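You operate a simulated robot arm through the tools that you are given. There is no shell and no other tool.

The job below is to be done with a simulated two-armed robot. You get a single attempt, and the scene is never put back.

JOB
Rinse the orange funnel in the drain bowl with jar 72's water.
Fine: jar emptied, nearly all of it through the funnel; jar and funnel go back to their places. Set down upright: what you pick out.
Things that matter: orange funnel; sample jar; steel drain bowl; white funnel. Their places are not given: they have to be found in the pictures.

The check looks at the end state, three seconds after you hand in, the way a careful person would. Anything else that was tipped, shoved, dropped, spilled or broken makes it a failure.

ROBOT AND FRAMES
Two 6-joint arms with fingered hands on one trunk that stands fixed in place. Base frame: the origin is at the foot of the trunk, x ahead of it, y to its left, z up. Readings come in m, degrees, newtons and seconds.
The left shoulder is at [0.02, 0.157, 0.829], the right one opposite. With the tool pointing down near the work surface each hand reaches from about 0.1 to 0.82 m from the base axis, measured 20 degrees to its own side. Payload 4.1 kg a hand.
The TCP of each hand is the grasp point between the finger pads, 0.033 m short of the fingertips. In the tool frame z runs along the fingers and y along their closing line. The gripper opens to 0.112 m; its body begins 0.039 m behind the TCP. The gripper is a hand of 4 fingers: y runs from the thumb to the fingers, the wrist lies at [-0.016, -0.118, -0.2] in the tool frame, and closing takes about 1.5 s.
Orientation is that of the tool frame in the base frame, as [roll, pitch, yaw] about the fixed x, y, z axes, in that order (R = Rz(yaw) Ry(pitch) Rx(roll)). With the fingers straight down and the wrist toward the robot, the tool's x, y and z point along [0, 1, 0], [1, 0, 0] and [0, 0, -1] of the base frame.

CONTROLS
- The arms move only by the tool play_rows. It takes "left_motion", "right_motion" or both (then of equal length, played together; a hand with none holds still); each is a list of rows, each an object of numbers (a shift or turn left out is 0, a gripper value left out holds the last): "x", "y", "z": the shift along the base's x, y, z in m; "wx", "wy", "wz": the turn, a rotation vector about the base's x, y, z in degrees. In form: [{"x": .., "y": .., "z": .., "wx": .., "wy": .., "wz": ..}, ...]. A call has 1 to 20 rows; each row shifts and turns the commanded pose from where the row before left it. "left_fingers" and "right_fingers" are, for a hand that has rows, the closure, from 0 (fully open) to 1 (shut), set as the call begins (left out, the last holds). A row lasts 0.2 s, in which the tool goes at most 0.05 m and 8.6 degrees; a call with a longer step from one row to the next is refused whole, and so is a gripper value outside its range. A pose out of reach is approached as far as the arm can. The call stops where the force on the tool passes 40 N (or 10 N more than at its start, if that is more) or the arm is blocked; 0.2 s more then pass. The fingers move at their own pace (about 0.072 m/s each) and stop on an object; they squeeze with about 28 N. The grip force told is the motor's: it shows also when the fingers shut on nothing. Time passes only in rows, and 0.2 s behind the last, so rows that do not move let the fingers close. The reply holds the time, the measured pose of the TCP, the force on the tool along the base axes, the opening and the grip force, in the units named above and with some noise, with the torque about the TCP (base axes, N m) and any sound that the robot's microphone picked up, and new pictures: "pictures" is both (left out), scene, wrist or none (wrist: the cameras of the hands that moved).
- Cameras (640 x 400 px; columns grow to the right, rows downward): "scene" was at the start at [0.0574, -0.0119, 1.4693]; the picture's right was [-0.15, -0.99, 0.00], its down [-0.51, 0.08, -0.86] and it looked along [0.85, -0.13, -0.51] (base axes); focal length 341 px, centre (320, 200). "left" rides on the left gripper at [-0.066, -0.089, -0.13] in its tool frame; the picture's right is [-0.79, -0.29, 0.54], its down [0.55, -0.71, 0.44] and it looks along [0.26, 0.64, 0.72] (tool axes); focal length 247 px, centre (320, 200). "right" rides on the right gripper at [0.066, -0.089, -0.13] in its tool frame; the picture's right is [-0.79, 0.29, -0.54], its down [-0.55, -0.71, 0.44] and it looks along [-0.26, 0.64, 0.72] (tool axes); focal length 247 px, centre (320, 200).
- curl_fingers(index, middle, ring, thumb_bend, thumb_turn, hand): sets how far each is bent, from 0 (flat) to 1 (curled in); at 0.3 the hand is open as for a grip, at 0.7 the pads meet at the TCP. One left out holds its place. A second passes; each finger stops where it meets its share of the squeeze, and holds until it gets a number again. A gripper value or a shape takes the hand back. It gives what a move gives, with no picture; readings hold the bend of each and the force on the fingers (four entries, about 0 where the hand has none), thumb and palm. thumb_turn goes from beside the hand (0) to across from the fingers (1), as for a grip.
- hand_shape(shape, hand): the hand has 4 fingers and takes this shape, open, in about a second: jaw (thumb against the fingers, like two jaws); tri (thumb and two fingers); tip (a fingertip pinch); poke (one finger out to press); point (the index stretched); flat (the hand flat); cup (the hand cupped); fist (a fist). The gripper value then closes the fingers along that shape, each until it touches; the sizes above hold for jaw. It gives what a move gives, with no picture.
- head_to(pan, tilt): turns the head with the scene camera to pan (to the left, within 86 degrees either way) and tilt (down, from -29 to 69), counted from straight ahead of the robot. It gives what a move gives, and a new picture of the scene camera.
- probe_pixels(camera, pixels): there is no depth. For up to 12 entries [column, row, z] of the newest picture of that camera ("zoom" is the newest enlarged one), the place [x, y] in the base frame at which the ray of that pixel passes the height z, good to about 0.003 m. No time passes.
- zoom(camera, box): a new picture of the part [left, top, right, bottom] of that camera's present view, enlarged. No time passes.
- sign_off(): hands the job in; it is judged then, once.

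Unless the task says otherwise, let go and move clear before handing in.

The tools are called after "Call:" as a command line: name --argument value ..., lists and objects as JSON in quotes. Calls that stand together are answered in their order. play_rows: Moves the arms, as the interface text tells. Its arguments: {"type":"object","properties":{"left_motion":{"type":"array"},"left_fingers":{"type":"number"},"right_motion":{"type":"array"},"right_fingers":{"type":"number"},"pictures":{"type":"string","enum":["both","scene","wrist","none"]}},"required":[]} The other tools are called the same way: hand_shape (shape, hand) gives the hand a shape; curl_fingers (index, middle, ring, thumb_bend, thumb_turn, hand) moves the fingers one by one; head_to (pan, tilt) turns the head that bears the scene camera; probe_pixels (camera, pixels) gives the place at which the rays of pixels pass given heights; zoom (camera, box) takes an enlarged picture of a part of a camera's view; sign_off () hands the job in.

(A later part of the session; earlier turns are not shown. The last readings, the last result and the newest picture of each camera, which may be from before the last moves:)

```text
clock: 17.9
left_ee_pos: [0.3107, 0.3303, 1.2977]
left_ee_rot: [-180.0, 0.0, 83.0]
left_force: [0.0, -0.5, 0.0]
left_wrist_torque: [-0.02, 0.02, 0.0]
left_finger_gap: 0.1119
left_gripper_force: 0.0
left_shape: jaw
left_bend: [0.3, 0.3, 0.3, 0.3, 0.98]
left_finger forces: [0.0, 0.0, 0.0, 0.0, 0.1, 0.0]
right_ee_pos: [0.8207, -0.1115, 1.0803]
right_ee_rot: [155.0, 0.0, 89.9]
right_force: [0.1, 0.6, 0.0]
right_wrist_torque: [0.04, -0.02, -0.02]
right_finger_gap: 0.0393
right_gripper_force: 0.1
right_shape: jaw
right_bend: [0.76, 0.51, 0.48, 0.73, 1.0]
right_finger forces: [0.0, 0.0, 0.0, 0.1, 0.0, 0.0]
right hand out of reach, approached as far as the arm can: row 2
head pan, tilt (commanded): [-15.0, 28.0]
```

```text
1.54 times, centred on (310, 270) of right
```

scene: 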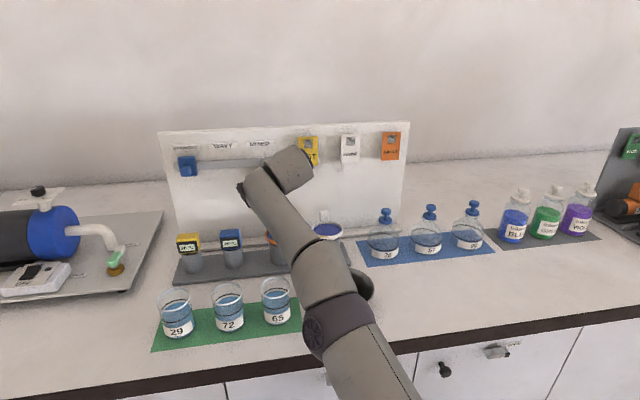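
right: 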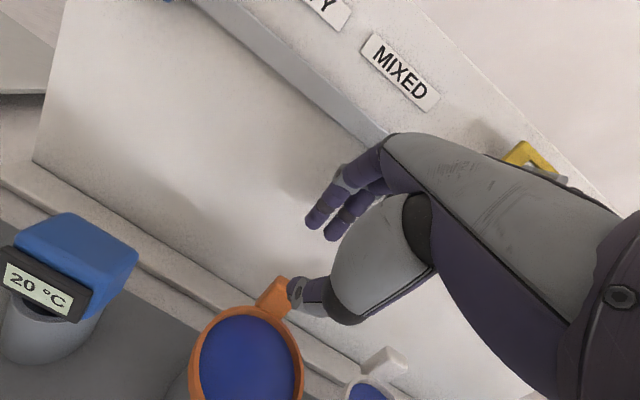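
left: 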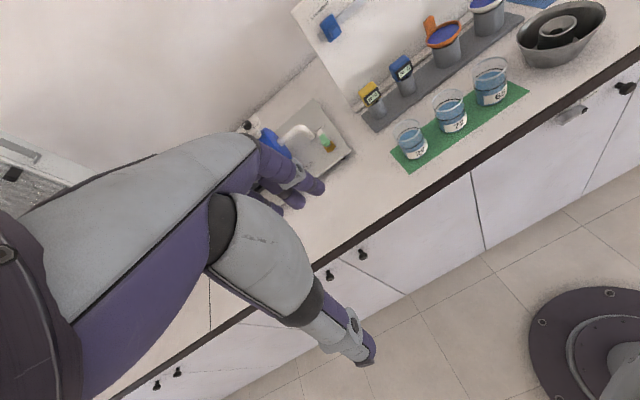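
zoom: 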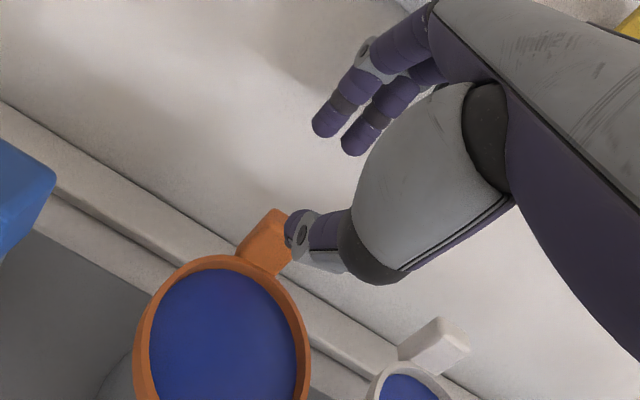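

The thumb tip is currently right above the tab, so it needs to come back about 1 cm. I'll reduce tilt to 17° and shift back toward the robot, staying above the tab top.

Call:
play_rows --right_motion '[{"x": -0.006, "y": -0.002, "wy": 4}, {"x": -0.006, "y": -0.001, "wy": 4}, {}]' --pictures "wrist"

Call:
zoom --camera "right" --box '[220, 160, 420, 360]'

```text
clock: 18.7
left_ee_pos: [0.3105, 0.3304, 1.2965]
left_ee_rot: [-180.0, 0.0, 83.0]
left_force: [-0.4, 0.1, 0.0]
left_wrist_torque: [0.0, -0.01, -0.03]
left_finger_gap: 0.1121
left_gripper_force: 0.1
left_shape: jaw
left_bend: [0.3, 0.3, 0.3, 0.3, 0.98]
left_finger forces: [0.0, 0.0, 0.0, 0.1, 0.1, 0.1]
right_ee_pos: [0.8003, -0.1147, 1.0762]
right_ee_rot: [163.0, 0.1, 89.8]
right_force: [0.3, -0.2, 0.9]
right_wrist_torque: [-0.04, -0.02, -0.03]
right_finger_gap: 0.0396
right_gripper_force: 0.1
right_shape: jaw
right_bend: [0.76, 0.51, 0.48, 0.73, 1.0]
right_finger forces: [0.0, 0.0, 0.0, 0.0, 0.0, 0.0]
right hand out of reach, approached as far as the arm can: row 2
head pan, tilt (commanded): [-15.0, 28.0]
```

right: 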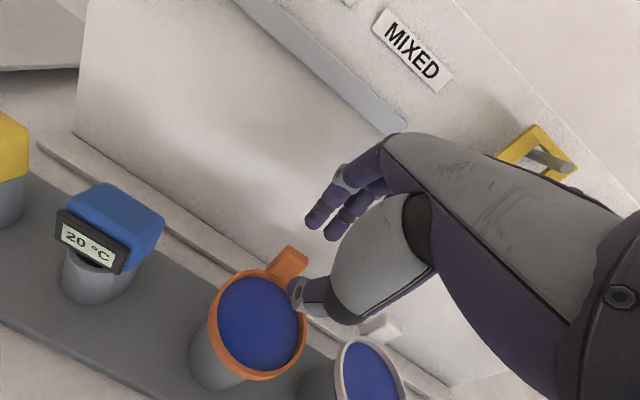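

```text
2.00 times, centred on (320, 260) of right
```

zoom: 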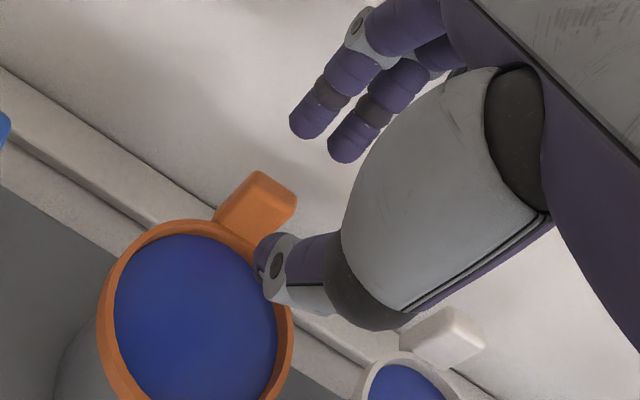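

Thumb is now in front of the tab and the fingers behind it. I'll descend in small steps to z≈1.043 while easing forward to x≈0.810.

Call:
play_rows --right_motion '[{"x": 0.003, "z": -0.009}, {"x": 0.003, "z": -0.009}, {"x": 0.003, "z": -0.009}, {"x": 0.001, "z": -0.006}, {}]'

Call:
zoom --camera "right" --box '[220, 160, 420, 360]'

Call:
zoom --camera "scene" --box '[230, 190, 350, 290]'

```text
clock: 19.9
left_ee_pos: [0.3095, 0.3301, 1.2957]
left_ee_rot: [-179.9, 0.0, 82.9]
left_force: [0.5, 0.5, 0.2]
left_wrist_torque: [0.0, 0.02, 0.01]
left_finger_gap: 0.1118
left_gripper_force: 0.0
left_shape: jaw
left_bend: [0.3, 0.3, 0.3, 0.3, 0.98]
left_finger forces: [0.1, 0.0, 0.0, 0.0, 0.1, 0.0]
right_ee_pos: [0.8112, -0.1155, 1.0431]
right_ee_rot: [162.9, 0.0, 89.9]
right_force: [0.3, 0.4, 0.1]
right_wrist_torque: [-0.04, -0.02, 0.02]
right_finger_gap: 0.0399
right_gripper_force: 0.0
right_shape: jaw
right_bend: [0.76, 0.51, 0.48, 0.73, 1.0]
right_finger forces: [0.0, 0.1, 0.1, 0.0, 0.0, 0.0]
head pan, tilt (commanded): [-15.0, 28.0]
```

scene: 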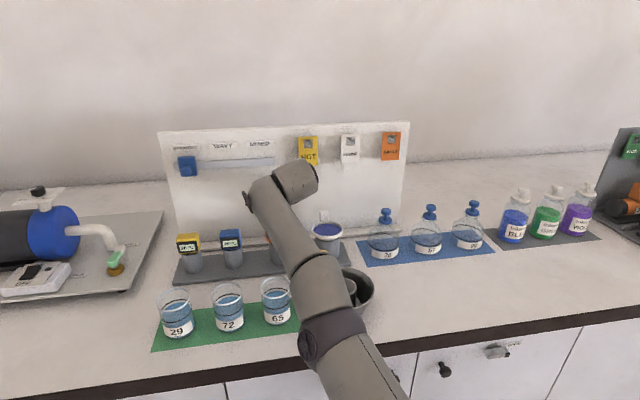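
right: 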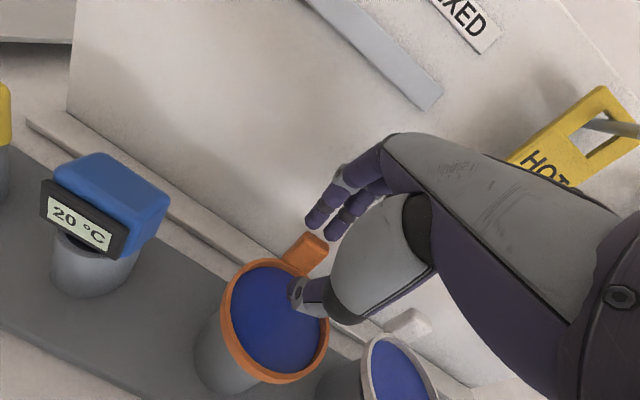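

```text
2.00 times, centred on (320, 260) of right
```

zoom: 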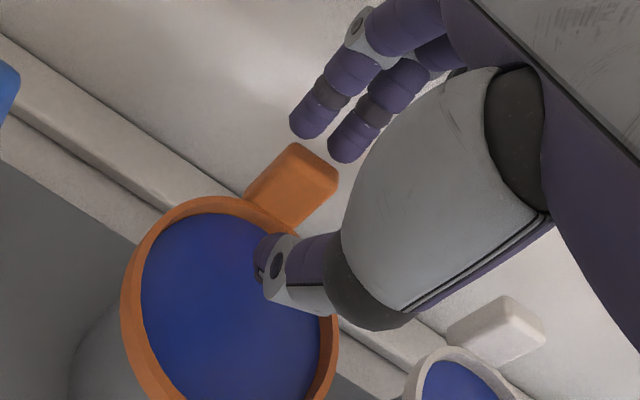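

```text
4.00 times, centred on (290, 240) of scene
```

zoom: 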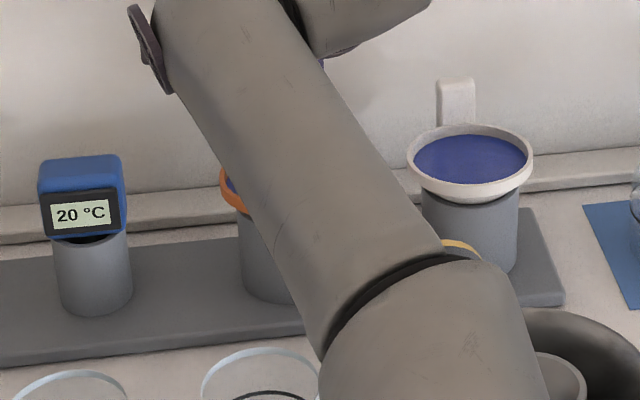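

The hand is at (0.811, -0.1155, 1.043) with no contact force. Before closing I'll check the tab and fingertip positions with the wrist camera.

Call:
probe_pixels --camera "right" --pixels '[[317.5, 241.5, 1.032], [308.5, 232.5, 1.032], [328, 248, 1.032], [303, 239, 1.032], [322, 252, 1.032], [311, 227, 1.02], [331, 239, 1.02], [291, 288, 1.01]]'

Call:
zoom --camera "right" --box '[270, 180, 370, 280]'

```text
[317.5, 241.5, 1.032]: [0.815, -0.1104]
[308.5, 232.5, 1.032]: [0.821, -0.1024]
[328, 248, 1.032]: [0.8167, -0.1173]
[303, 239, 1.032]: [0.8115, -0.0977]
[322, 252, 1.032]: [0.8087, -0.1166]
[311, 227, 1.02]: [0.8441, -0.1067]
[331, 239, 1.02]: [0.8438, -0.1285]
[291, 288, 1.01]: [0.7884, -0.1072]
```

```text
4.00 times, centred on (320, 230) of right
```

zoom: 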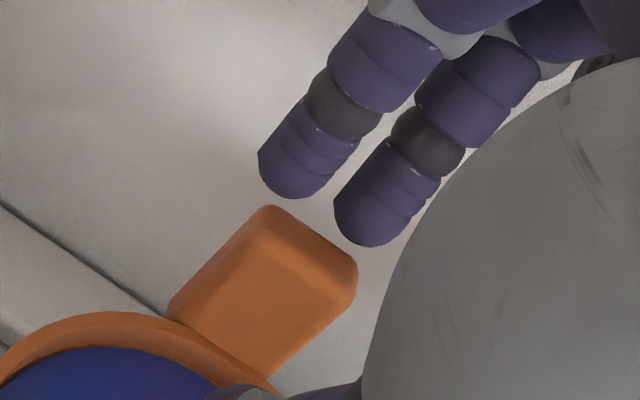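

By the probe, the tab spans about y -0.098 to -0.121. The index finger and thumb (both about y -0.107) straddle it, with fingertips at x≈0.844 behind it. I'll close the grip now.

Call:
play_rows --right_motion '[{}, {}, {}, {}, {}]' --right_fingers 1.0

Call:
zoom --camera "right" --box '[220, 180, 400, 360]'

```text
clock: 21.1
left_ee_pos: [0.3102, 0.3298, 1.2967]
left_ee_rot: [180.0, 0.0, 82.9]
left_force: [-0.2, 1.1, -1.0]
left_wrist_torque: [0.02, 0.0, -0.01]
left_finger_gap: 0.1119
left_gripper_force: 0.1
left_shape: jaw
left_bend: [0.3, 0.3, 0.3, 0.3, 0.98]
left_finger forces: [0.1, 0.0, 0.1, 0.0, 0.0, 0.1]
right_ee_pos: [0.8106, -0.1152, 1.045]
right_ee_rot: [162.8, 0.0, 89.9]
right_force: [-3.2, 0.8, 9.8]
right_wrist_torque: [0.12, -0.19, -0.06]
right_finger_gap: 0.0072
right_gripper_force: 28.2
right_shape: jaw
right_bend: [0.76, 0.56, 0.58, 0.53, 1.0]
right_finger forces: [17.9, 6.5, 0.1, 0.1, 19.8, 0.1]
head pan, tilt (commanded): [-15.0, 28.0]
```

scene: 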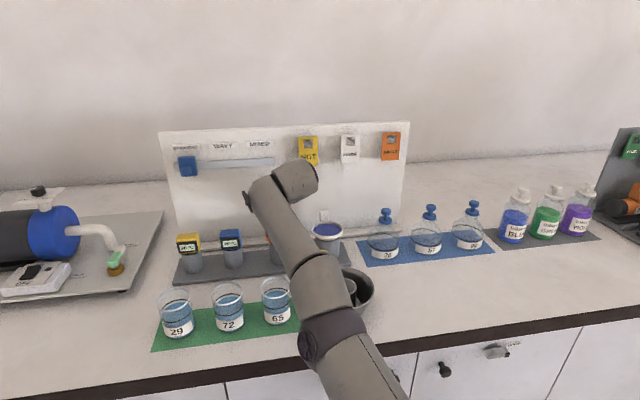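
right: 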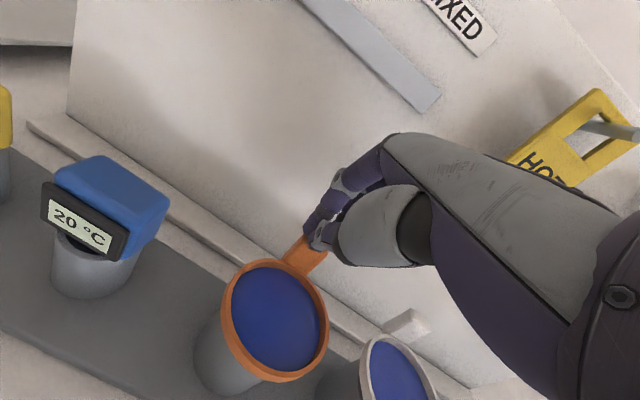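

```text
2.22 times, centred on (310, 270) of right
```

zoom: 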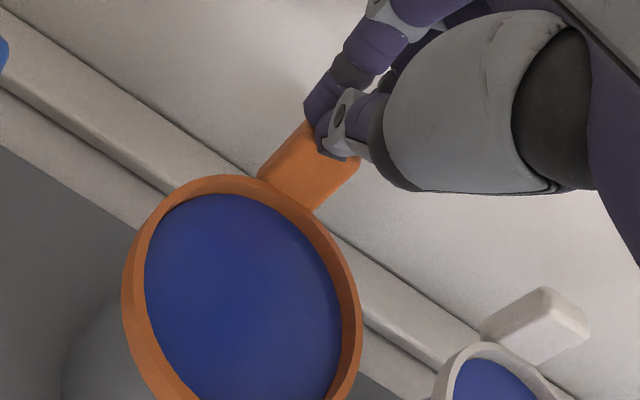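

The grip holds with a 7 mm gap and about 20 N on the thumb against the index and middle fingers, and the funnel still looks level. I'll check how deep the grip on the tab is.

Call:
probe_pixels --camera "right" --pixels '[[312.3, 249.7, 1.01], [312.3, 249.7, 1.02], [312.3, 249.7, 1.03], [277, 290, 1.0], [252, 320, 1.0]]'

Call:
zoom --camera "right" --box '[275, 205, 345, 275]'

```text
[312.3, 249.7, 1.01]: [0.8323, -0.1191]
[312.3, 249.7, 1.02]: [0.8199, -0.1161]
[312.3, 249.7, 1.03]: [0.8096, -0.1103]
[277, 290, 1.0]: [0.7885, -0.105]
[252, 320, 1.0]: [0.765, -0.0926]
```

```text
5.71 times, centred on (310, 240) of right
```

zoom: 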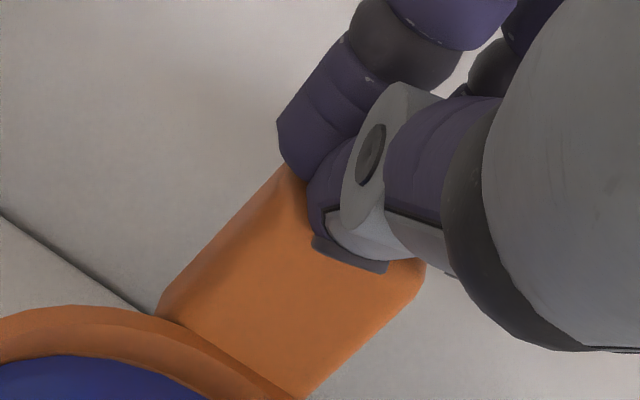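

The grip only overlaps the tab's top 6–7 mm, with the thumb tip at z≈1.028. I'll open slightly to about 22 mm, lower 12 mm, and re-close for a deeper hold.

Call:
play_rows --right_motion '[{}, {}, {"z": -0.004, "x": -0.001}, {"z": -0.004, "x": -0.001}, {"z": -0.004, "x": -0.001}, {}]' --right_fingers 0.8 --pictures "wrist"

Call:
zoom --camera "right" --box '[260, 200, 350, 290]'

```text
clock: 22.2
left_ee_pos: [0.3084, 0.3299, 1.2959]
left_ee_rot: [179.9, -0.1, 82.9]
left_force: [-0.8, -0.3, -0.1]
left_wrist_torque: [-0.04, -0.05, 0.02]
left_finger_gap: 0.1117
left_gripper_force: 0.0
left_shape: jaw
left_bend: [0.3, 0.3, 0.3, 0.3, 0.98]
left_finger forces: [0.1, 0.1, 0.0, 0.1, 0.0, 0.0]
right_ee_pos: [0.8109, -0.1162, 1.046]
right_ee_rot: [161.7, -0.2, 89.7]
right_force: [0.1, 0.3, 3.2]
right_wrist_torque: [0.0, -0.09, -0.04]
right_finger_gap: 0.0226
right_gripper_force: 0.1
right_shape: jaw
right_bend: [0.75, 0.58, 0.57, 0.74, 1.0]
right_finger forces: [0.9, 2.0, 0.0, 0.1, 0.0, 0.0]
head pan, tilt (commanded): [-15.0, 28.0]
stopped in row 5 (right hand): the force on the tool passed its limit at 41 N (the readings are from after the stop); the commanded pose is now the measured one
```

right: 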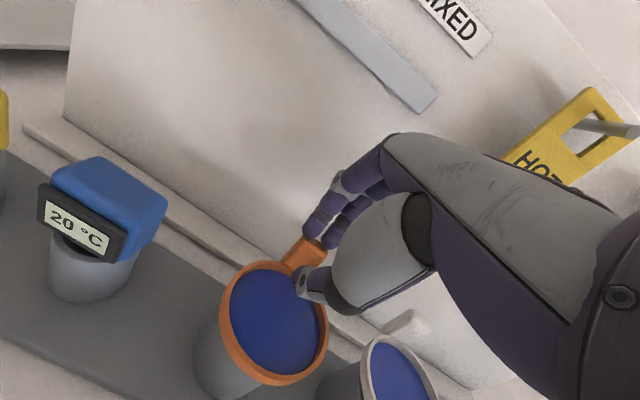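

```text
4.44 times, centred on (305, 245) of right
```

zoom: 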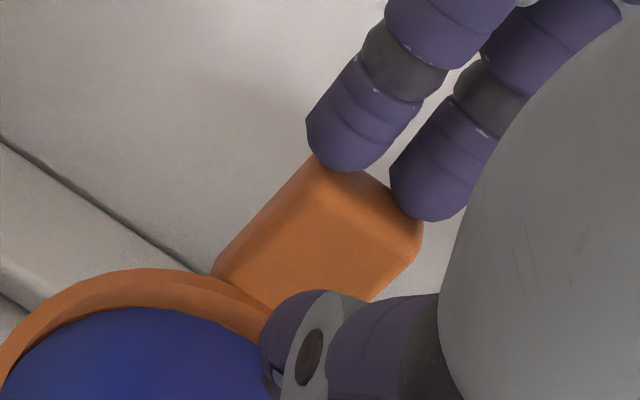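

The fingertips landed on top of the tab because they extend only about 2 cm past the TCP. I'll lift off, open to about 45 mm, then descend deeper with the fingers clearly behind the tab.

Call:
play_rows --right_motion '[{"z": 0.006}, {"z": 0.006, "wy": 1.2}, {}, {}]' --right_fingers 0.6

Call:
zoom --camera "right" --box '[200, 190, 380, 370]'

```text
clock: 23.2
left_ee_pos: [0.3098, 0.3304, 1.2965]
left_ee_rot: [-180.0, 0.0, 82.9]
left_force: [0.6, 0.0, -0.4]
left_wrist_torque: [-0.02, -0.01, 0.02]
left_finger_gap: 0.1116
left_gripper_force: 0.0
left_shape: jaw
left_bend: [0.3, 0.3, 0.3, 0.3, 0.98]
left_finger forces: [0.0, 0.1, 0.0, 0.0, 0.0, 0.0]
right_ee_pos: [0.8107, -0.1152, 1.0555]
right_ee_rot: [163.1, -0.3, 90.0]
right_force: [-0.5, 0.2, 0.3]
right_wrist_torque: [0.02, -0.02, 0.0]
right_finger_gap: 0.0445
right_gripper_force: 0.1
right_shape: jaw
right_bend: [0.76, 0.49, 0.46, 0.73, 1.0]
right_finger forces: [0.0, 0.0, 0.0, 0.0, 0.0, 0.0]
head pan, tilt (commanded): [-15.0, 28.0]
```

scene: 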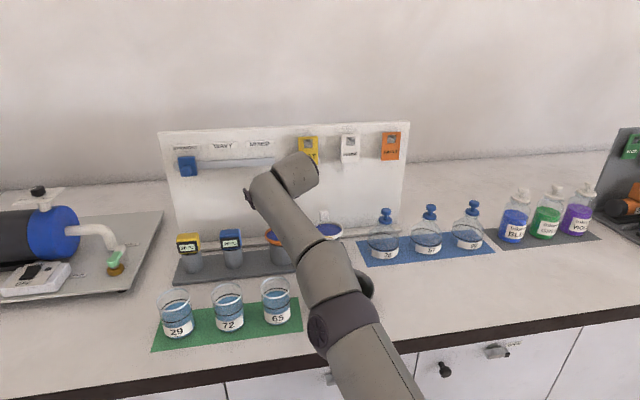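
right: 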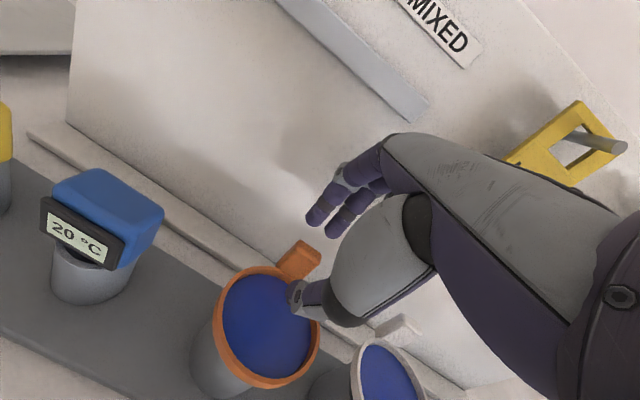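

```text
2.22 times, centred on (290, 280) of right
```

zoom: 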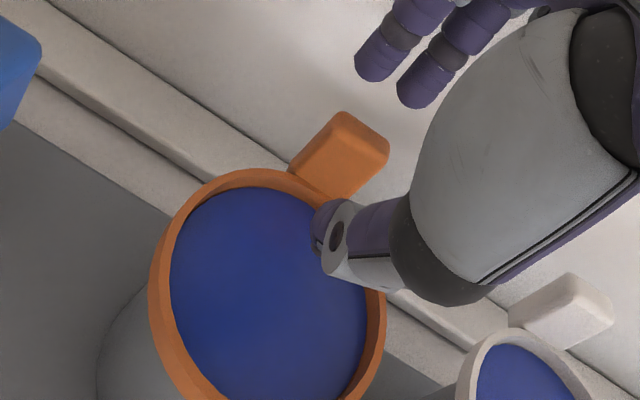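

The funnel is unmoved. I'll descend with the fingers open until the TCP is at z≈1.028.

Call:
play_rows --right_motion '[{"z": -0.007}, {"z": -0.007}, {"z": -0.006}, {"z": -0.005}, {"z": -0.0025}, {}]' --pictures "wrist"

Call:
zoom --camera "right" --box '[240, 190, 380, 330]'

```text
clock: 24.6
left_ee_pos: [0.3111, 0.3307, 1.2967]
left_ee_rot: [-180.0, 0.0, 82.9]
left_force: [-0.1, 0.5, -0.2]
left_wrist_torque: [0.01, 0.0, -0.01]
left_finger_gap: 0.1117
left_gripper_force: 0.1
left_shape: jaw
left_bend: [0.3, 0.3, 0.3, 0.3, 0.98]
left_finger forces: [0.0, 0.0, 0.0, 0.0, 0.0, 0.1]
right_ee_pos: [0.8099, -0.1156, 1.0277]
right_ee_rot: [163.1, -0.2, 89.7]
right_force: [0.1, 0.7, -0.3]
right_wrist_torque: [-0.02, -0.01, -0.03]
right_finger_gap: 0.0443
right_gripper_force: 0.0
right_shape: jaw
right_bend: [0.76, 0.49, 0.46, 0.73, 1.0]
right_finger forces: [0.0, 0.0, 0.0, 0.0, 0.0, 0.1]
head pan, tilt (commanded): [-15.0, 28.0]
```

right: 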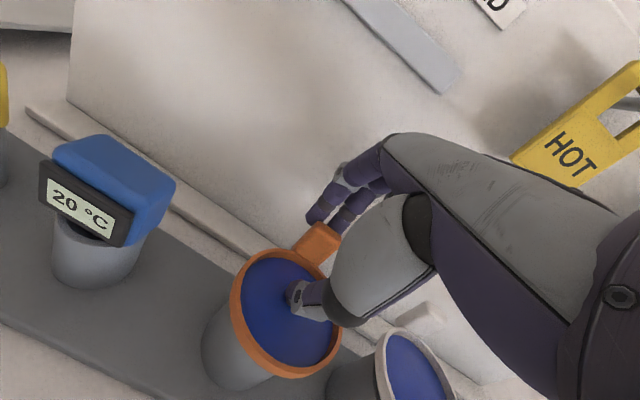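

```text
2.86 times, centred on (310, 260) of right
```

zoom: 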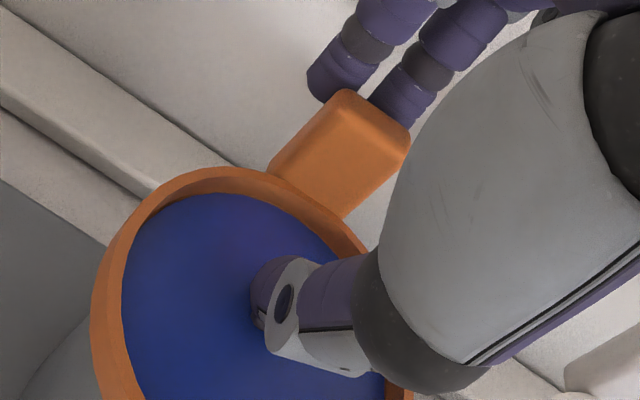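

The tab now hides the fingertips, so they are behind and below its top, with no contact so far. Closing the grip.

Call:
play_rows --right_motion '[{}, {}, {}, {}, {}]' --right_fingers 1.0 --pictures "wrist"

Call:
zoom --camera "right" --box '[200, 190, 380, 370]'

```text
clock: 25.9
left_ee_pos: [0.3109, 0.3318, 1.296]
left_ee_rot: [-179.9, 0.0, 83.0]
left_force: [-0.1, 0.2, 0.0]
left_wrist_torque: [0.0, 0.01, 0.06]
left_finger_gap: 0.1117
left_gripper_force: 0.0
left_shape: jaw
left_bend: [0.3, 0.3, 0.3, 0.3, 0.98]
left_finger forces: [0.0, 0.0, 0.0, 0.0, 0.0, 0.1]
right_ee_pos: [0.8116, -0.1151, 1.028]
right_ee_rot: [163.1, -0.2, 89.7]
right_force: [-1.2, 0.5, 0.1]
right_wrist_torque: [-0.01, 0.1, 0.01]
right_finger_gap: 0.0109
right_gripper_force: 28.2
right_shape: jaw
right_bend: [0.75, 0.56, 0.6, 0.66, 1.0]
right_finger forces: [14.1, 8.3, 0.0, 0.0, 23.3, 0.0]
head pan, tilt (commanded): [-15.0, 28.0]
```

right: 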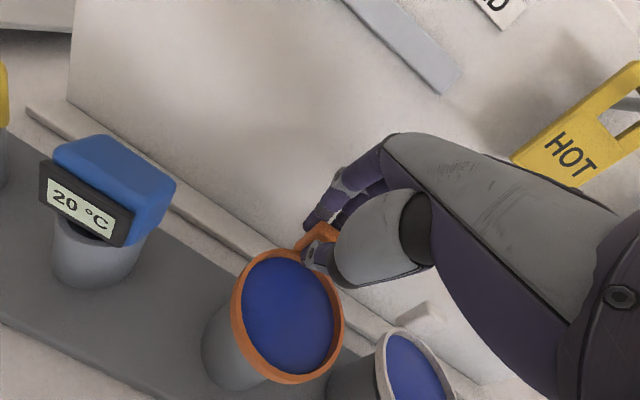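

```text
2.22 times, centred on (290, 280) of right
```

zoom: 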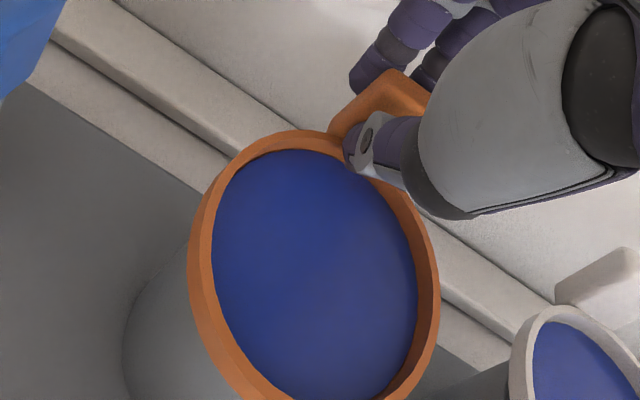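

The grip is firm: 11 mm gap, thumb 23 N, and negligible force on the tool. I'll lift 2 cm straight up and check that the funnel follows.

Call:
play_rows --right_motion '[{"z": 0.005}, {"z": 0.005}, {"z": 0.005}, {"z": 0.005}, {}]'

Call:
zoom --camera "scene" --box '[220, 190, 360, 300]'

Call:
zoom --camera "left" --box '[360, 0, 560, 140]'

```text
clock: 27.1
left_ee_pos: [0.31, 0.3298, 1.2961]
left_ee_rot: [179.9, 0.0, 82.8]
left_force: [0.0, -0.2, 0.1]
left_wrist_torque: [-0.01, -0.01, 0.02]
left_finger_gap: 0.1115
left_gripper_force: 0.0
left_shape: jaw
left_bend: [0.3, 0.3, 0.3, 0.3, 0.98]
left_finger forces: [0.1, 0.0, 0.0, 0.0, 0.1, 0.0]
right_ee_pos: [0.8113, -0.1161, 1.0481]
right_ee_rot: [163.1, -0.3, 89.7]
right_force: [-0.4, -0.1, -0.4]
right_wrist_torque: [0.04, 0.05, 0.02]
right_finger_gap: 0.0107
right_gripper_force: 27.6
right_shape: jaw
right_bend: [0.75, 0.56, 0.6, 0.66, 1.0]
right_finger forces: [14.0, 8.6, 0.1, 0.0, 23.3, 0.0]
head pan, tilt (commanded): [-15.0, 28.0]
```

scene: 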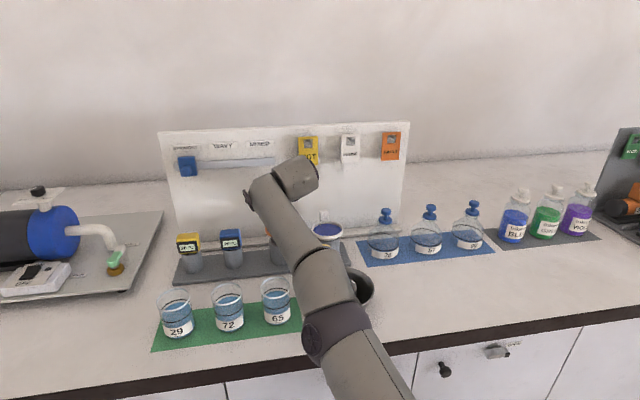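
right: 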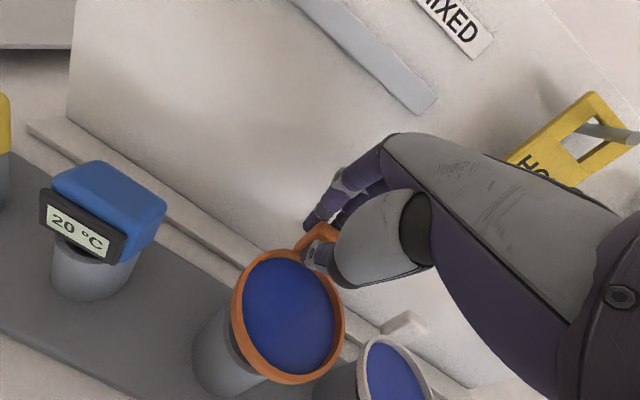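

```text
3.64 times, centred on (290, 245) of scene
```

zoom: 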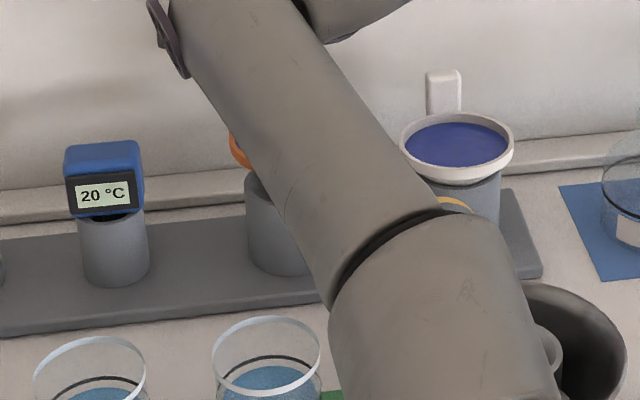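

```text
2.86 times, centred on (460, 70) of left
```

zoom: 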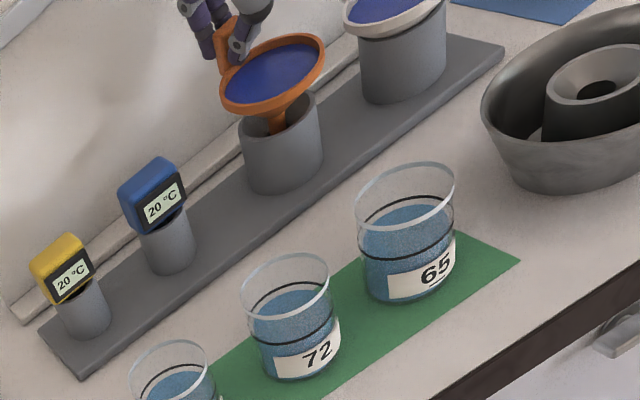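

The left wrist camera gives a good side view: the funnel is lifted and level-looking, with its stem still in the cup. I'll keep lifting while easing back toward the robot.

Call:
play_rows --right_motion '[{"z": 0.008, "x": -0.001}, {"z": 0.008, "x": -0.003}, {"z": 0.008, "x": -0.003}, {}]' --pictures "wrist"

Call:
zoom --camera "left" --box '[400, 0, 500, 80]'

```text
clock: 28.1
left_ee_pos: [0.3109, 0.3315, 1.2965]
left_ee_rot: [180.0, 0.0, 82.9]
left_force: [1.0, -0.4, -0.2]
left_wrist_torque: [0.01, -0.03, 0.0]
left_finger_gap: 0.112
left_gripper_force: 0.0
left_shape: jaw
left_bend: [0.3, 0.3, 0.3, 0.3, 0.98]
left_finger forces: [0.0, 0.0, 0.0, 0.1, 0.0, 0.0]
right_ee_pos: [0.8028, -0.1158, 1.0718]
right_ee_rot: [163.1, -0.2, 89.7]
right_force: [0.4, 0.4, -0.9]
right_wrist_torque: [0.02, 0.01, 0.0]
right_finger_gap: 0.011
right_gripper_force: 27.8
right_shape: jaw
right_bend: [0.75, 0.56, 0.6, 0.66, 1.0]
right_finger forces: [13.9, 8.6, 0.0, 0.0, 22.3, 0.1]
head pan, tilt (commanded): [-15.0, 28.0]
```

right: 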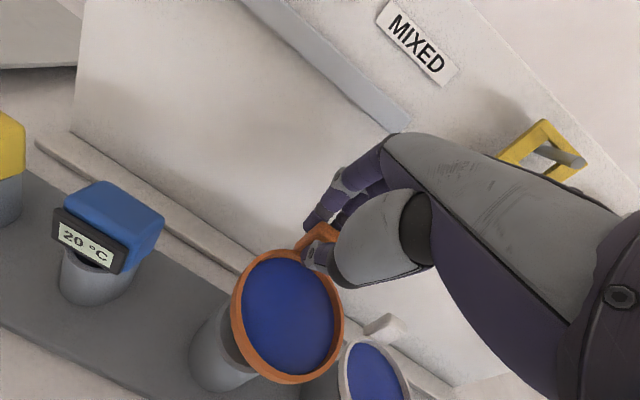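

```text
5.00 times, centred on (450, 40) of left
```

zoom: 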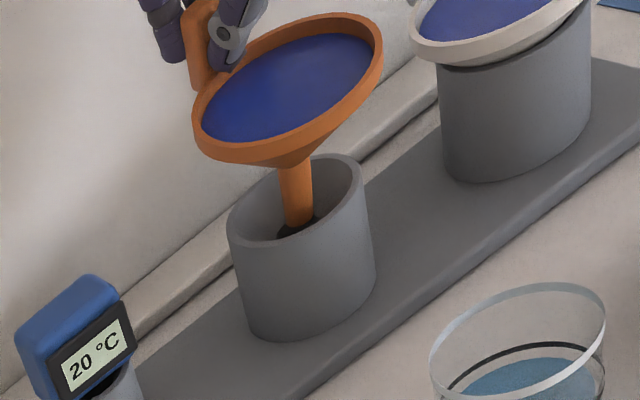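

The stem is still partly inside the open cup after 4.4 cm of lift. I'll continue rising while drawing back slightly, watching the force.

Call:
play_rows --right_motion '[{"z": 0.008, "x": -0.004, "wy": -1}, {"z": 0.008, "x": -0.004, "wy": -1}, {}]' --pictures "none"

Call:
zoom --camera "left" --box '[400, 0, 500, 80]'

```text
clock: 28.9
left_ee_pos: [0.3101, 0.3294, 1.297]
left_ee_rot: [180.0, 0.1, 83.0]
left_force: [-0.7, -0.5, -0.1]
left_wrist_torque: [-0.01, -0.01, 0.01]
left_finger_gap: 0.1117
left_gripper_force: 0.0
left_shape: jaw
left_bend: [0.3, 0.3, 0.3, 0.3, 0.98]
left_finger forces: [0.0, 0.0, 0.0, 0.0, 0.0, 0.0]
right_ee_pos: [0.7964, -0.1153, 1.0881]
right_ee_rot: [161.1, -0.3, 89.8]
right_force: [0.2, 0.2, -1.0]
right_wrist_torque: [0.01, -0.02, 0.03]
right_finger_gap: 0.0109
right_gripper_force: 27.6
right_shape: jaw
right_bend: [0.75, 0.56, 0.6, 0.66, 1.0]
right_finger forces: [13.6, 8.6, 0.0, 0.1, 22.4, 0.1]
head pan, tilt (commanded): [-15.0, 28.0]
```

```text
5.00 times, centred on (450, 40) of left
```

zoom: 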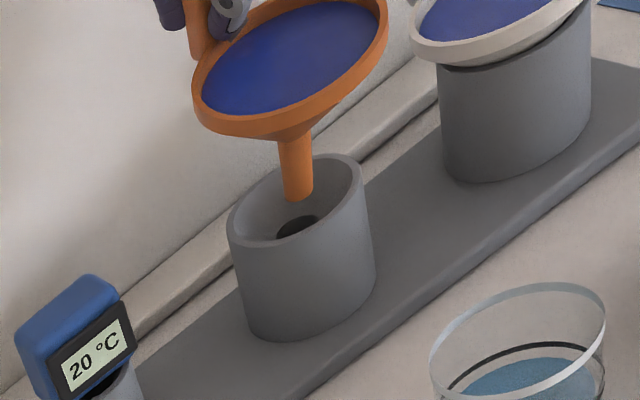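

Call:
probe_pixels --camera "left" --pixels '[[445.6, 40, 0.96], [445.6, 40, 0.97], [445.6, 40, 0.98], [445.6, 40, 0.99], [445.6, 40, 1.0], [446, 48, 0.975], [459, 32, 0.975], [446, 73, 0.975]]'

```text
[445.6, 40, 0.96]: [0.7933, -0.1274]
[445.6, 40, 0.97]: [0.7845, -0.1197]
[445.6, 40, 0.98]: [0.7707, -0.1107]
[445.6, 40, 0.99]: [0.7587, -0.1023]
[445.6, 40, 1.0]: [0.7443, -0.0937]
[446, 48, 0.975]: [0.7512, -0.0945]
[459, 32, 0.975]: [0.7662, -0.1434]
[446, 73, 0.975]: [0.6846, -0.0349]
```

The stem bottom is at about z 0.98–0.99, roughly 7.5 cm below the rim. I'll lift a bit more, pull back clear of the cup, and carry the funnel over to the bowl at about z 1.12.

Call:
play_rows --right_motion '[{"x": -0.005, "z": 0.009}, {"x": -0.009, "z": 0.009, "wy": 1}, {"x": -0.012, "z": 0.008, "wy": 1}, {"x": -0.03, "z": 0.003}, {"x": -0.03, "y": -0.015}, {"x": -0.03, "y": -0.03}, {"x": -0.03, "y": -0.03}, {"x": -0.024, "y": -0.03}, {}]'

Call:
zoom --camera "scene" --box '[270, 190, 430, 330]'

Call:
zoom --camera "left" --box '[460, 0, 640, 130]'

```text
clock: 30.9
left_ee_pos: [0.3112, 0.3315, 1.296]
left_ee_rot: [179.9, 0.1, 82.9]
left_force: [-0.4, 0.0, -0.8]
left_wrist_torque: [0.03, -0.02, -0.02]
left_finger_gap: 0.1118
left_gripper_force: 0.0
left_shape: jaw
left_bend: [0.3, 0.3, 0.3, 0.3, 0.98]
left_finger forces: [0.0, 0.0, 0.0, 0.0, 0.0, 0.0]
right_ee_pos: [0.7401, -0.2129, 1.1851]
right_ee_rot: [163.2, -0.2, 89.9]
right_force: [-1.2, 0.2, -0.4]
right_wrist_torque: [-0.01, 0.01, 0.02]
right_finger_gap: 0.011
right_gripper_force: 28.3
right_shape: jaw
right_bend: [0.75, 0.56, 0.6, 0.66, 1.0]
right_finger forces: [13.8, 8.7, 0.0, 0.1, 22.5, 0.0]
right hand out of reach, approached as far as the arm can: row 3, 4, 5, 6, 7, 8
head pan, tilt (commanded): [-15.0, 28.0]
```

scene: 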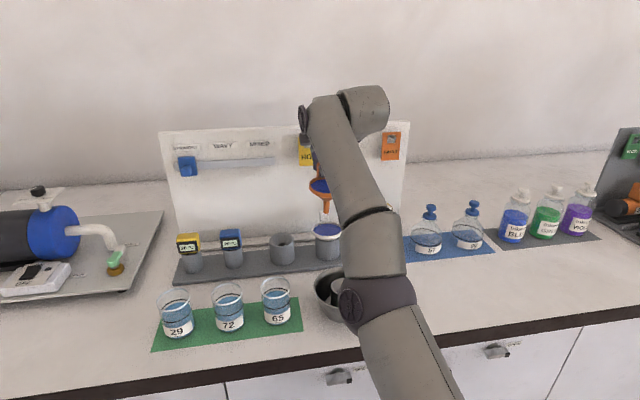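
right: 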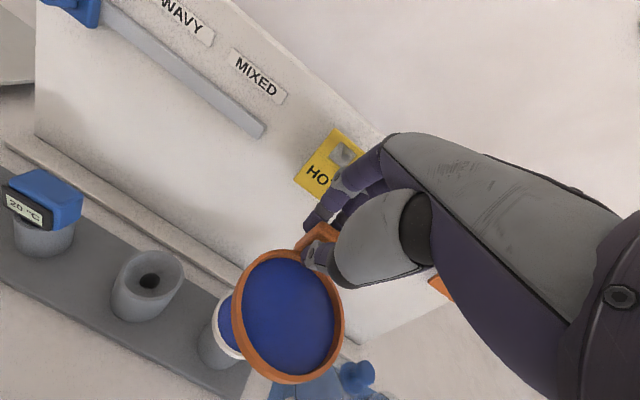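

```text
2.86 times, centred on (350, 260) of scene
```

zoom: 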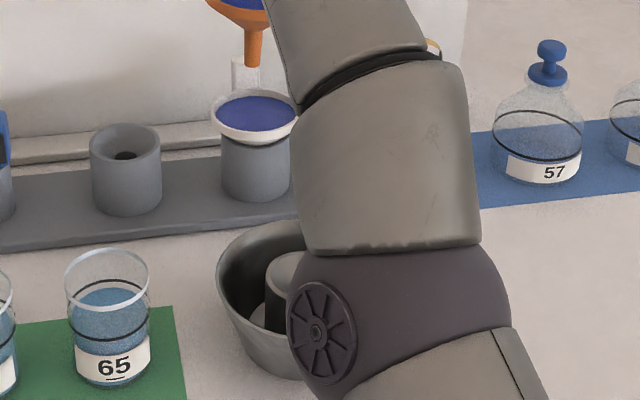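

```text
3.08 times, centred on (550, 65) of left
```

zoom: 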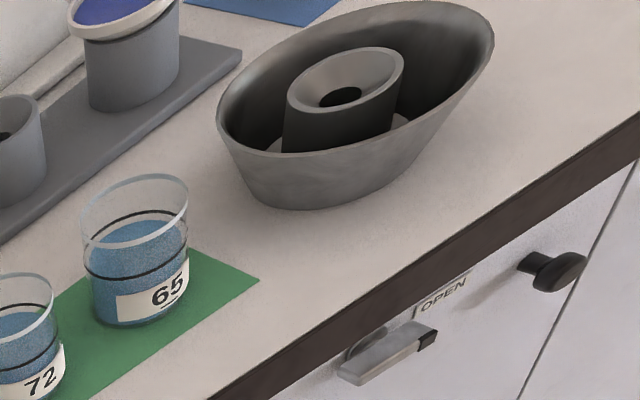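

The arm was near full stretch, so it slid along its reach limit to (0.740, -0.213, 1.185) instead of following my path. The funnel is still held, nothing was touched, and it is clear of the white funnel. I'll retract straight back toward the robot first.

Call:
play_rows --right_motion '[{"x": -0.04}, {"x": -0.04}, {}]' --pictures "wrist"

```text
clock: 31.6
left_ee_pos: [0.3101, 0.3303, 1.2961]
left_ee_rot: [180.0, 0.1, 82.9]
left_force: [0.2, -1.3, -0.2]
left_wrist_torque: [-0.01, -0.04, 0.0]
left_finger_gap: 0.112
left_gripper_force: 0.0
left_shape: jaw
left_bend: [0.3, 0.3, 0.3, 0.3, 0.98]
left_finger forces: [0.0, 0.0, 0.0, 0.0, 0.0, 0.1]
right_ee_pos: [0.7109, -0.2143, 1.224]
right_ee_rot: [163.3, -0.1, 89.7]
right_force: [-0.5, -0.2, -0.1]
right_wrist_torque: [0.01, 0.02, 0.0]
right_finger_gap: 0.0107
right_gripper_force: 28.1
right_shape: jaw
right_bend: [0.75, 0.56, 0.6, 0.66, 1.0]
right_finger forces: [13.8, 8.7, 0.0, 0.0, 22.4, 0.0]
right hand out of reach, approached as far as the arm can: row 1, 2
head pan, tilt (commanded): [-15.0, 28.0]
```

right: 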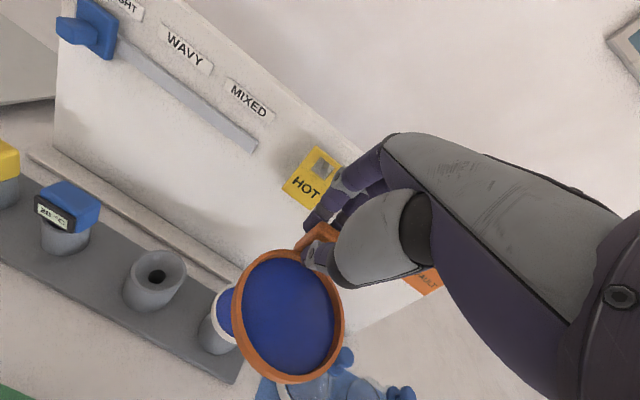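

It slid upward along the limit again. I'll command a motion pointing directly inward toward the shoulder (back and down together) so the elbow bends.

Call:
play_rows --right_motion '[{"x": -0.025, "z": -0.03}, {"x": -0.025, "z": -0.03}, {}]' --pictures "wrist"

```text
clock: 32.5
left_ee_pos: [0.3106, 0.3308, 1.2965]
left_ee_rot: [-180.0, 0.0, 82.9]
left_force: [0.7, 0.0, -0.2]
left_wrist_torque: [0.01, 0.0, 0.03]
left_finger_gap: 0.1118
left_gripper_force: 0.1
left_shape: jaw
left_bend: [0.3, 0.3, 0.3, 0.3, 0.98]
left_finger forces: [0.0, 0.0, 0.1, 0.1, 0.0, 0.0]
right_ee_pos: [0.7176, -0.2159, 1.2156]
right_ee_rot: [163.1, -0.3, 89.7]
right_force: [0.0, -0.2, 0.1]
right_wrist_torque: [-0.01, 0.0, -0.05]
right_finger_gap: 0.0106
right_gripper_force: 27.7
right_shape: jaw
right_bend: [0.75, 0.56, 0.6, 0.66, 1.0]
right_finger forces: [13.7, 8.7, 0.0, 0.0, 22.6, 0.0]
right hand out of reach, approached as far as the arm can: row 1, 2
head pan, tilt (commanded): [-15.0, 28.0]
```

right: 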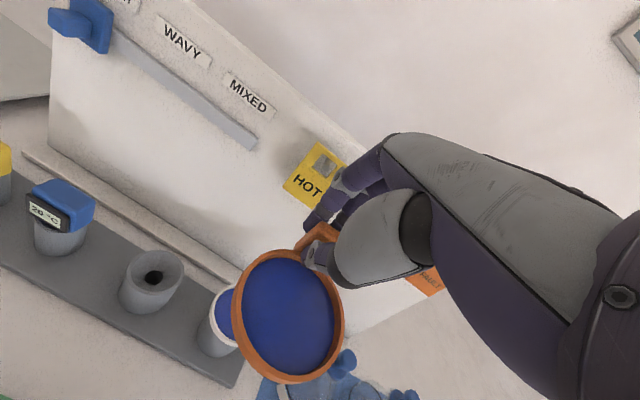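

The elbow bends outward to the right, so moving left (+y) should fold it, as happened earlier. I'll move +y first, then pull back.

Call:
play_rows --right_motion '[{"y": 0.03}, {"y": 0.03}, {"y": 0.02, "x": -0.02}, {"x": -0.03}, {"x": -0.03}, {}]' --pictures "scene"

```text
clock: 33.9
left_ee_pos: [0.3102, 0.3307, 1.2965]
left_ee_rot: [-180.0, 0.0, 82.9]
left_force: [0.3, -0.5, -0.1]
left_wrist_torque: [0.0, 0.03, 0.0]
left_finger_gap: 0.1116
left_gripper_force: 0.1
left_shape: jaw
left_bend: [0.3, 0.3, 0.3, 0.3, 0.98]
left_finger forces: [0.1, 0.0, 0.0, 0.0, 0.0, 0.1]
right_ee_pos: [0.6853, -0.1315, 1.253]
right_ee_rot: [163.1, -0.1, 89.8]
right_force: [0.2, 0.0, -1.0]
right_wrist_torque: [0.02, 0.01, 0.02]
right_finger_gap: 0.0106
right_gripper_force: 27.4
right_shape: jaw
right_bend: [0.75, 0.56, 0.6, 0.66, 1.0]
right_finger forces: [13.7, 8.7, 0.1, 0.1, 22.5, 0.1]
right hand out of reach, approached as far as the arm can: row 3, 4, 5
head pan, tilt (commanded): [-15.0, 28.0]
```

scene: 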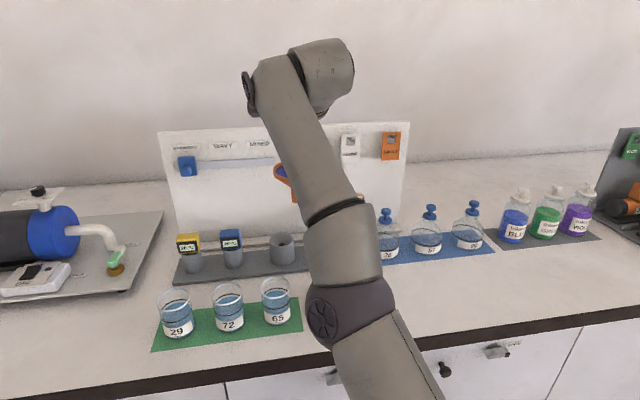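

Still sliding on the limit. A full-size 5 cm step straight back released the arm earlier, so I'll try that in this free space.

Call:
play_rows --right_motion '[{"x": -0.05}, {"x": -0.05}, {}]' --pictures "none"

```text
clock: 34.6
left_ee_pos: [0.3107, 0.3304, 1.2965]
left_ee_rot: [-179.9, 0.0, 83.0]
left_force: [0.0, -0.7, 0.2]
left_wrist_torque: [0.01, 0.01, 0.01]
left_finger_gap: 0.1117
left_gripper_force: 0.1
left_shape: jaw
left_bend: [0.3, 0.3, 0.3, 0.3, 0.98]
left_finger forces: [0.1, 0.0, 0.0, 0.0, 0.0, 0.0]
right_ee_pos: [0.6345, -0.123, 1.3035]
right_ee_rot: [163.3, -0.3, 89.8]
right_force: [0.4, 0.2, -0.3]
right_wrist_torque: [-0.02, 0.01, 0.02]
right_finger_gap: 0.0108
right_gripper_force: 28.0
right_shape: jaw
right_bend: [0.75, 0.56, 0.6, 0.66, 1.0]
right_finger forces: [13.7, 8.6, 0.1, 0.1, 22.6, 0.0]
right hand out of reach, approached as far as the arm can: row 1, 2
head pan, tilt (commanded): [-15.0, 28.0]
```

The elbow appears locked straight and should fold with downward motion, since descents worked without trouble earlier. I'll command straight down at this x.

Call:
play_rows --right_motion '[{"z": -0.04}, {"z": -0.04}, {"z": -0.03}, {}]' --pictures "scene"

```text
clock: 35.6
left_ee_pos: [0.3101, 0.332, 1.2962]
left_ee_rot: [180.0, 0.0, 82.9]
left_force: [-0.4, 0.3, 0.7]
left_wrist_torque: [-0.01, -0.02, 0.01]
left_finger_gap: 0.1117
left_gripper_force: 0.0
left_shape: jaw
left_bend: [0.3, 0.3, 0.3, 0.3, 0.98]
left_finger forces: [0.0, 0.1, 0.0, 0.0, 0.1, 0.0]
right_ee_pos: [0.6904, -0.1135, 1.2449]
right_ee_rot: [163.0, -0.4, 89.8]
right_force: [-0.6, -0.3, -0.4]
right_wrist_torque: [-0.03, 0.02, 0.0]
right_finger_gap: 0.0107
right_gripper_force: 28.0
right_shape: jaw
right_bend: [0.75, 0.56, 0.6, 0.66, 1.0]
right_finger forces: [13.7, 8.7, 0.0, 0.1, 22.4, 0.0]
right hand out of reach, approached as far as the arm can: row 1, 2, 3
head pan, tilt (commanded): [-15.0, 28.0]
```

scene: 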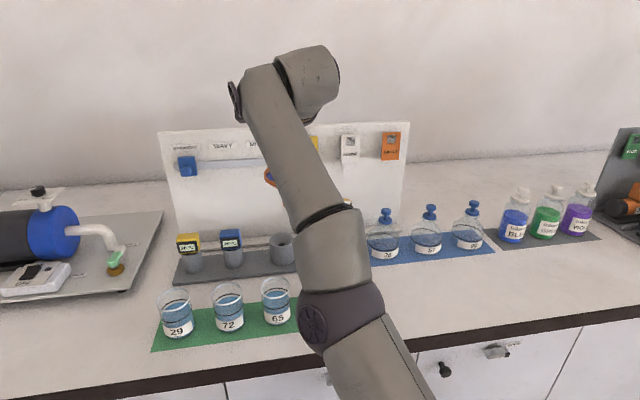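

The hand keeps sliding on a sphere around the shoulder, meaning the elbow is locked straight and big inward steps don't converge. I'll move sideways to fold it slightly, then take very small inward steps that grow.

Call:
play_rows --right_motion '[{"y": -0.02}, {"y": -0.02}, {"x": -0.002, "z": -0.002}, {"x": -0.002, "z": -0.002}, {"x": -0.003, "z": -0.003}, {"x": -0.003, "z": -0.003}, {"x": -0.004, "z": -0.004}, {"x": -0.005, "z": -0.005}, {"x": -0.006, "z": -0.006}, {"x": -0.008, "z": -0.008}, {"x": -0.01, "z": -0.01}, {"x": -0.01, "z": -0.01}, {}]' --pictures "none"

```text
clock: 38.5
left_ee_pos: [0.3102, 0.3311, 1.2971]
left_ee_rot: [180.0, 0.0, 82.8]
left_force: [-0.4, -0.7, -0.8]
left_wrist_torque: [0.03, 0.0, 0.01]
left_finger_gap: 0.1118
left_gripper_force: 0.1
left_shape: jaw
left_bend: [0.3, 0.3, 0.3, 0.3, 0.98]
left_finger forces: [0.1, 0.0, 0.0, 0.1, 0.0, 0.0]
right_ee_pos: [0.6966, -0.1484, 1.2418]
right_ee_rot: [163.2, -0.2, 89.8]
right_force: [0.2, 0.3, 0.2]
right_wrist_torque: [-0.03, -0.02, -0.03]
right_finger_gap: 0.0109
right_gripper_force: 27.6
right_shape: jaw
right_bend: [0.75, 0.56, 0.6, 0.66, 1.0]
right_finger forces: [13.8, 8.9, 0.1, 0.0, 22.6, 0.1]
right hand out of reach, approached as far as the arm can: row 3, 4, 5, 6, 7, 8, 9, 10, 11, 12
head pan, tilt (commanded): [-15.0, 28.0]
```

Even 2 mm inward steps fail, so the elbow has probably slipped just past straight onto its limit. I'll push outward to bring it back through straight, then shift left and down, then inward again.

Call:
play_rows --right_motion '[{"x": 0.03, "z": 0.03}, {"x": 0.03, "z": 0.03}, {"y": 0.04, "z": -0.02}, {"x": -0.03, "y": 0.02, "z": -0.03}, {"x": -0.03, "z": -0.03}, {"x": -0.03, "z": -0.03}, {}]' --pictures "none"

```text
clock: 40.0
left_ee_pos: [0.3113, 0.3312, 1.2964]
left_ee_rot: [180.0, 0.0, 82.9]
left_force: [0.7, -1.0, -0.3]
left_wrist_torque: [0.01, -0.03, -0.01]
left_finger_gap: 0.1116
left_gripper_force: 0.1
left_shape: jaw
left_bend: [0.3, 0.3, 0.3, 0.3, 0.98]
left_finger forces: [0.1, 0.0, 0.0, 0.1, 0.0, 0.0]
right_ee_pos: [0.7053, -0.0679, 1.2136]
right_ee_rot: [163.2, -0.1, 89.6]
right_force: [0.0, 0.3, -0.6]
right_wrist_torque: [-0.01, -0.02, 0.03]
right_finger_gap: 0.0105
right_gripper_force: 28.1
right_shape: jaw
right_bend: [0.75, 0.56, 0.6, 0.66, 1.0]
right_finger forces: [13.6, 8.8, 0.0, 0.1, 22.5, 0.0]
right hand out of reach, approached as far as the arm can: row 1, 2, 4, 5, 6
head pan, tilt (commanded): [-15.0, 28.0]
```

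Still stuck. I need to see the arm's actual shape, so I'll take a wider look with the head tilted up and over to the right arm.

Call:
head_to --pan -20 --tilt 35

```text
clock: 40.7
left_ee_pos: [0.3094, 0.331, 1.2961]
left_ee_rot: [-180.0, 0.0, 83.0]
left_force: [-0.3, 0.1, 0.3]
left_wrist_torque: [0.01, 0.0, 0.01]
left_finger_gap: 0.112
left_gripper_force: 0.0
left_shape: jaw
left_bend: [0.3, 0.3, 0.3, 0.3, 0.98]
left_finger forces: [0.0, 0.0, 0.1, 0.0, 0.0, 0.1]
right_ee_pos: [0.7047, -0.0689, 1.2152]
right_ee_rot: [163.2, -0.2, 89.8]
right_force: [0.0, -0.4, -1.6]
right_wrist_torque: [0.0, 0.0, 0.01]
right_finger_gap: 0.0106
right_gripper_force: 28.7
right_shape: jaw
right_bend: [0.75, 0.56, 0.6, 0.66, 1.0]
right_finger forces: [13.6, 8.8, 0.1, 0.0, 22.4, 0.0]
head pan, tilt (commanded): [-20.0, 35.0]
```

scene: 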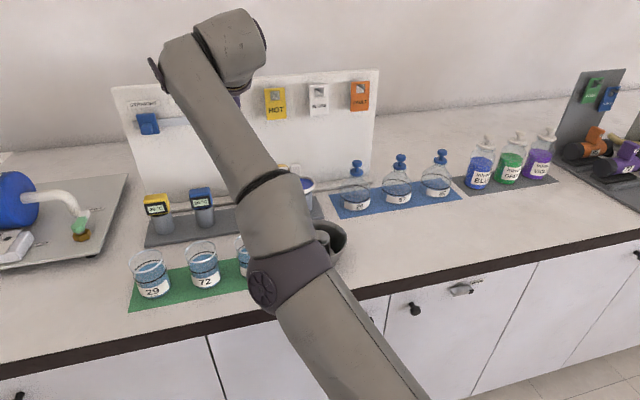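

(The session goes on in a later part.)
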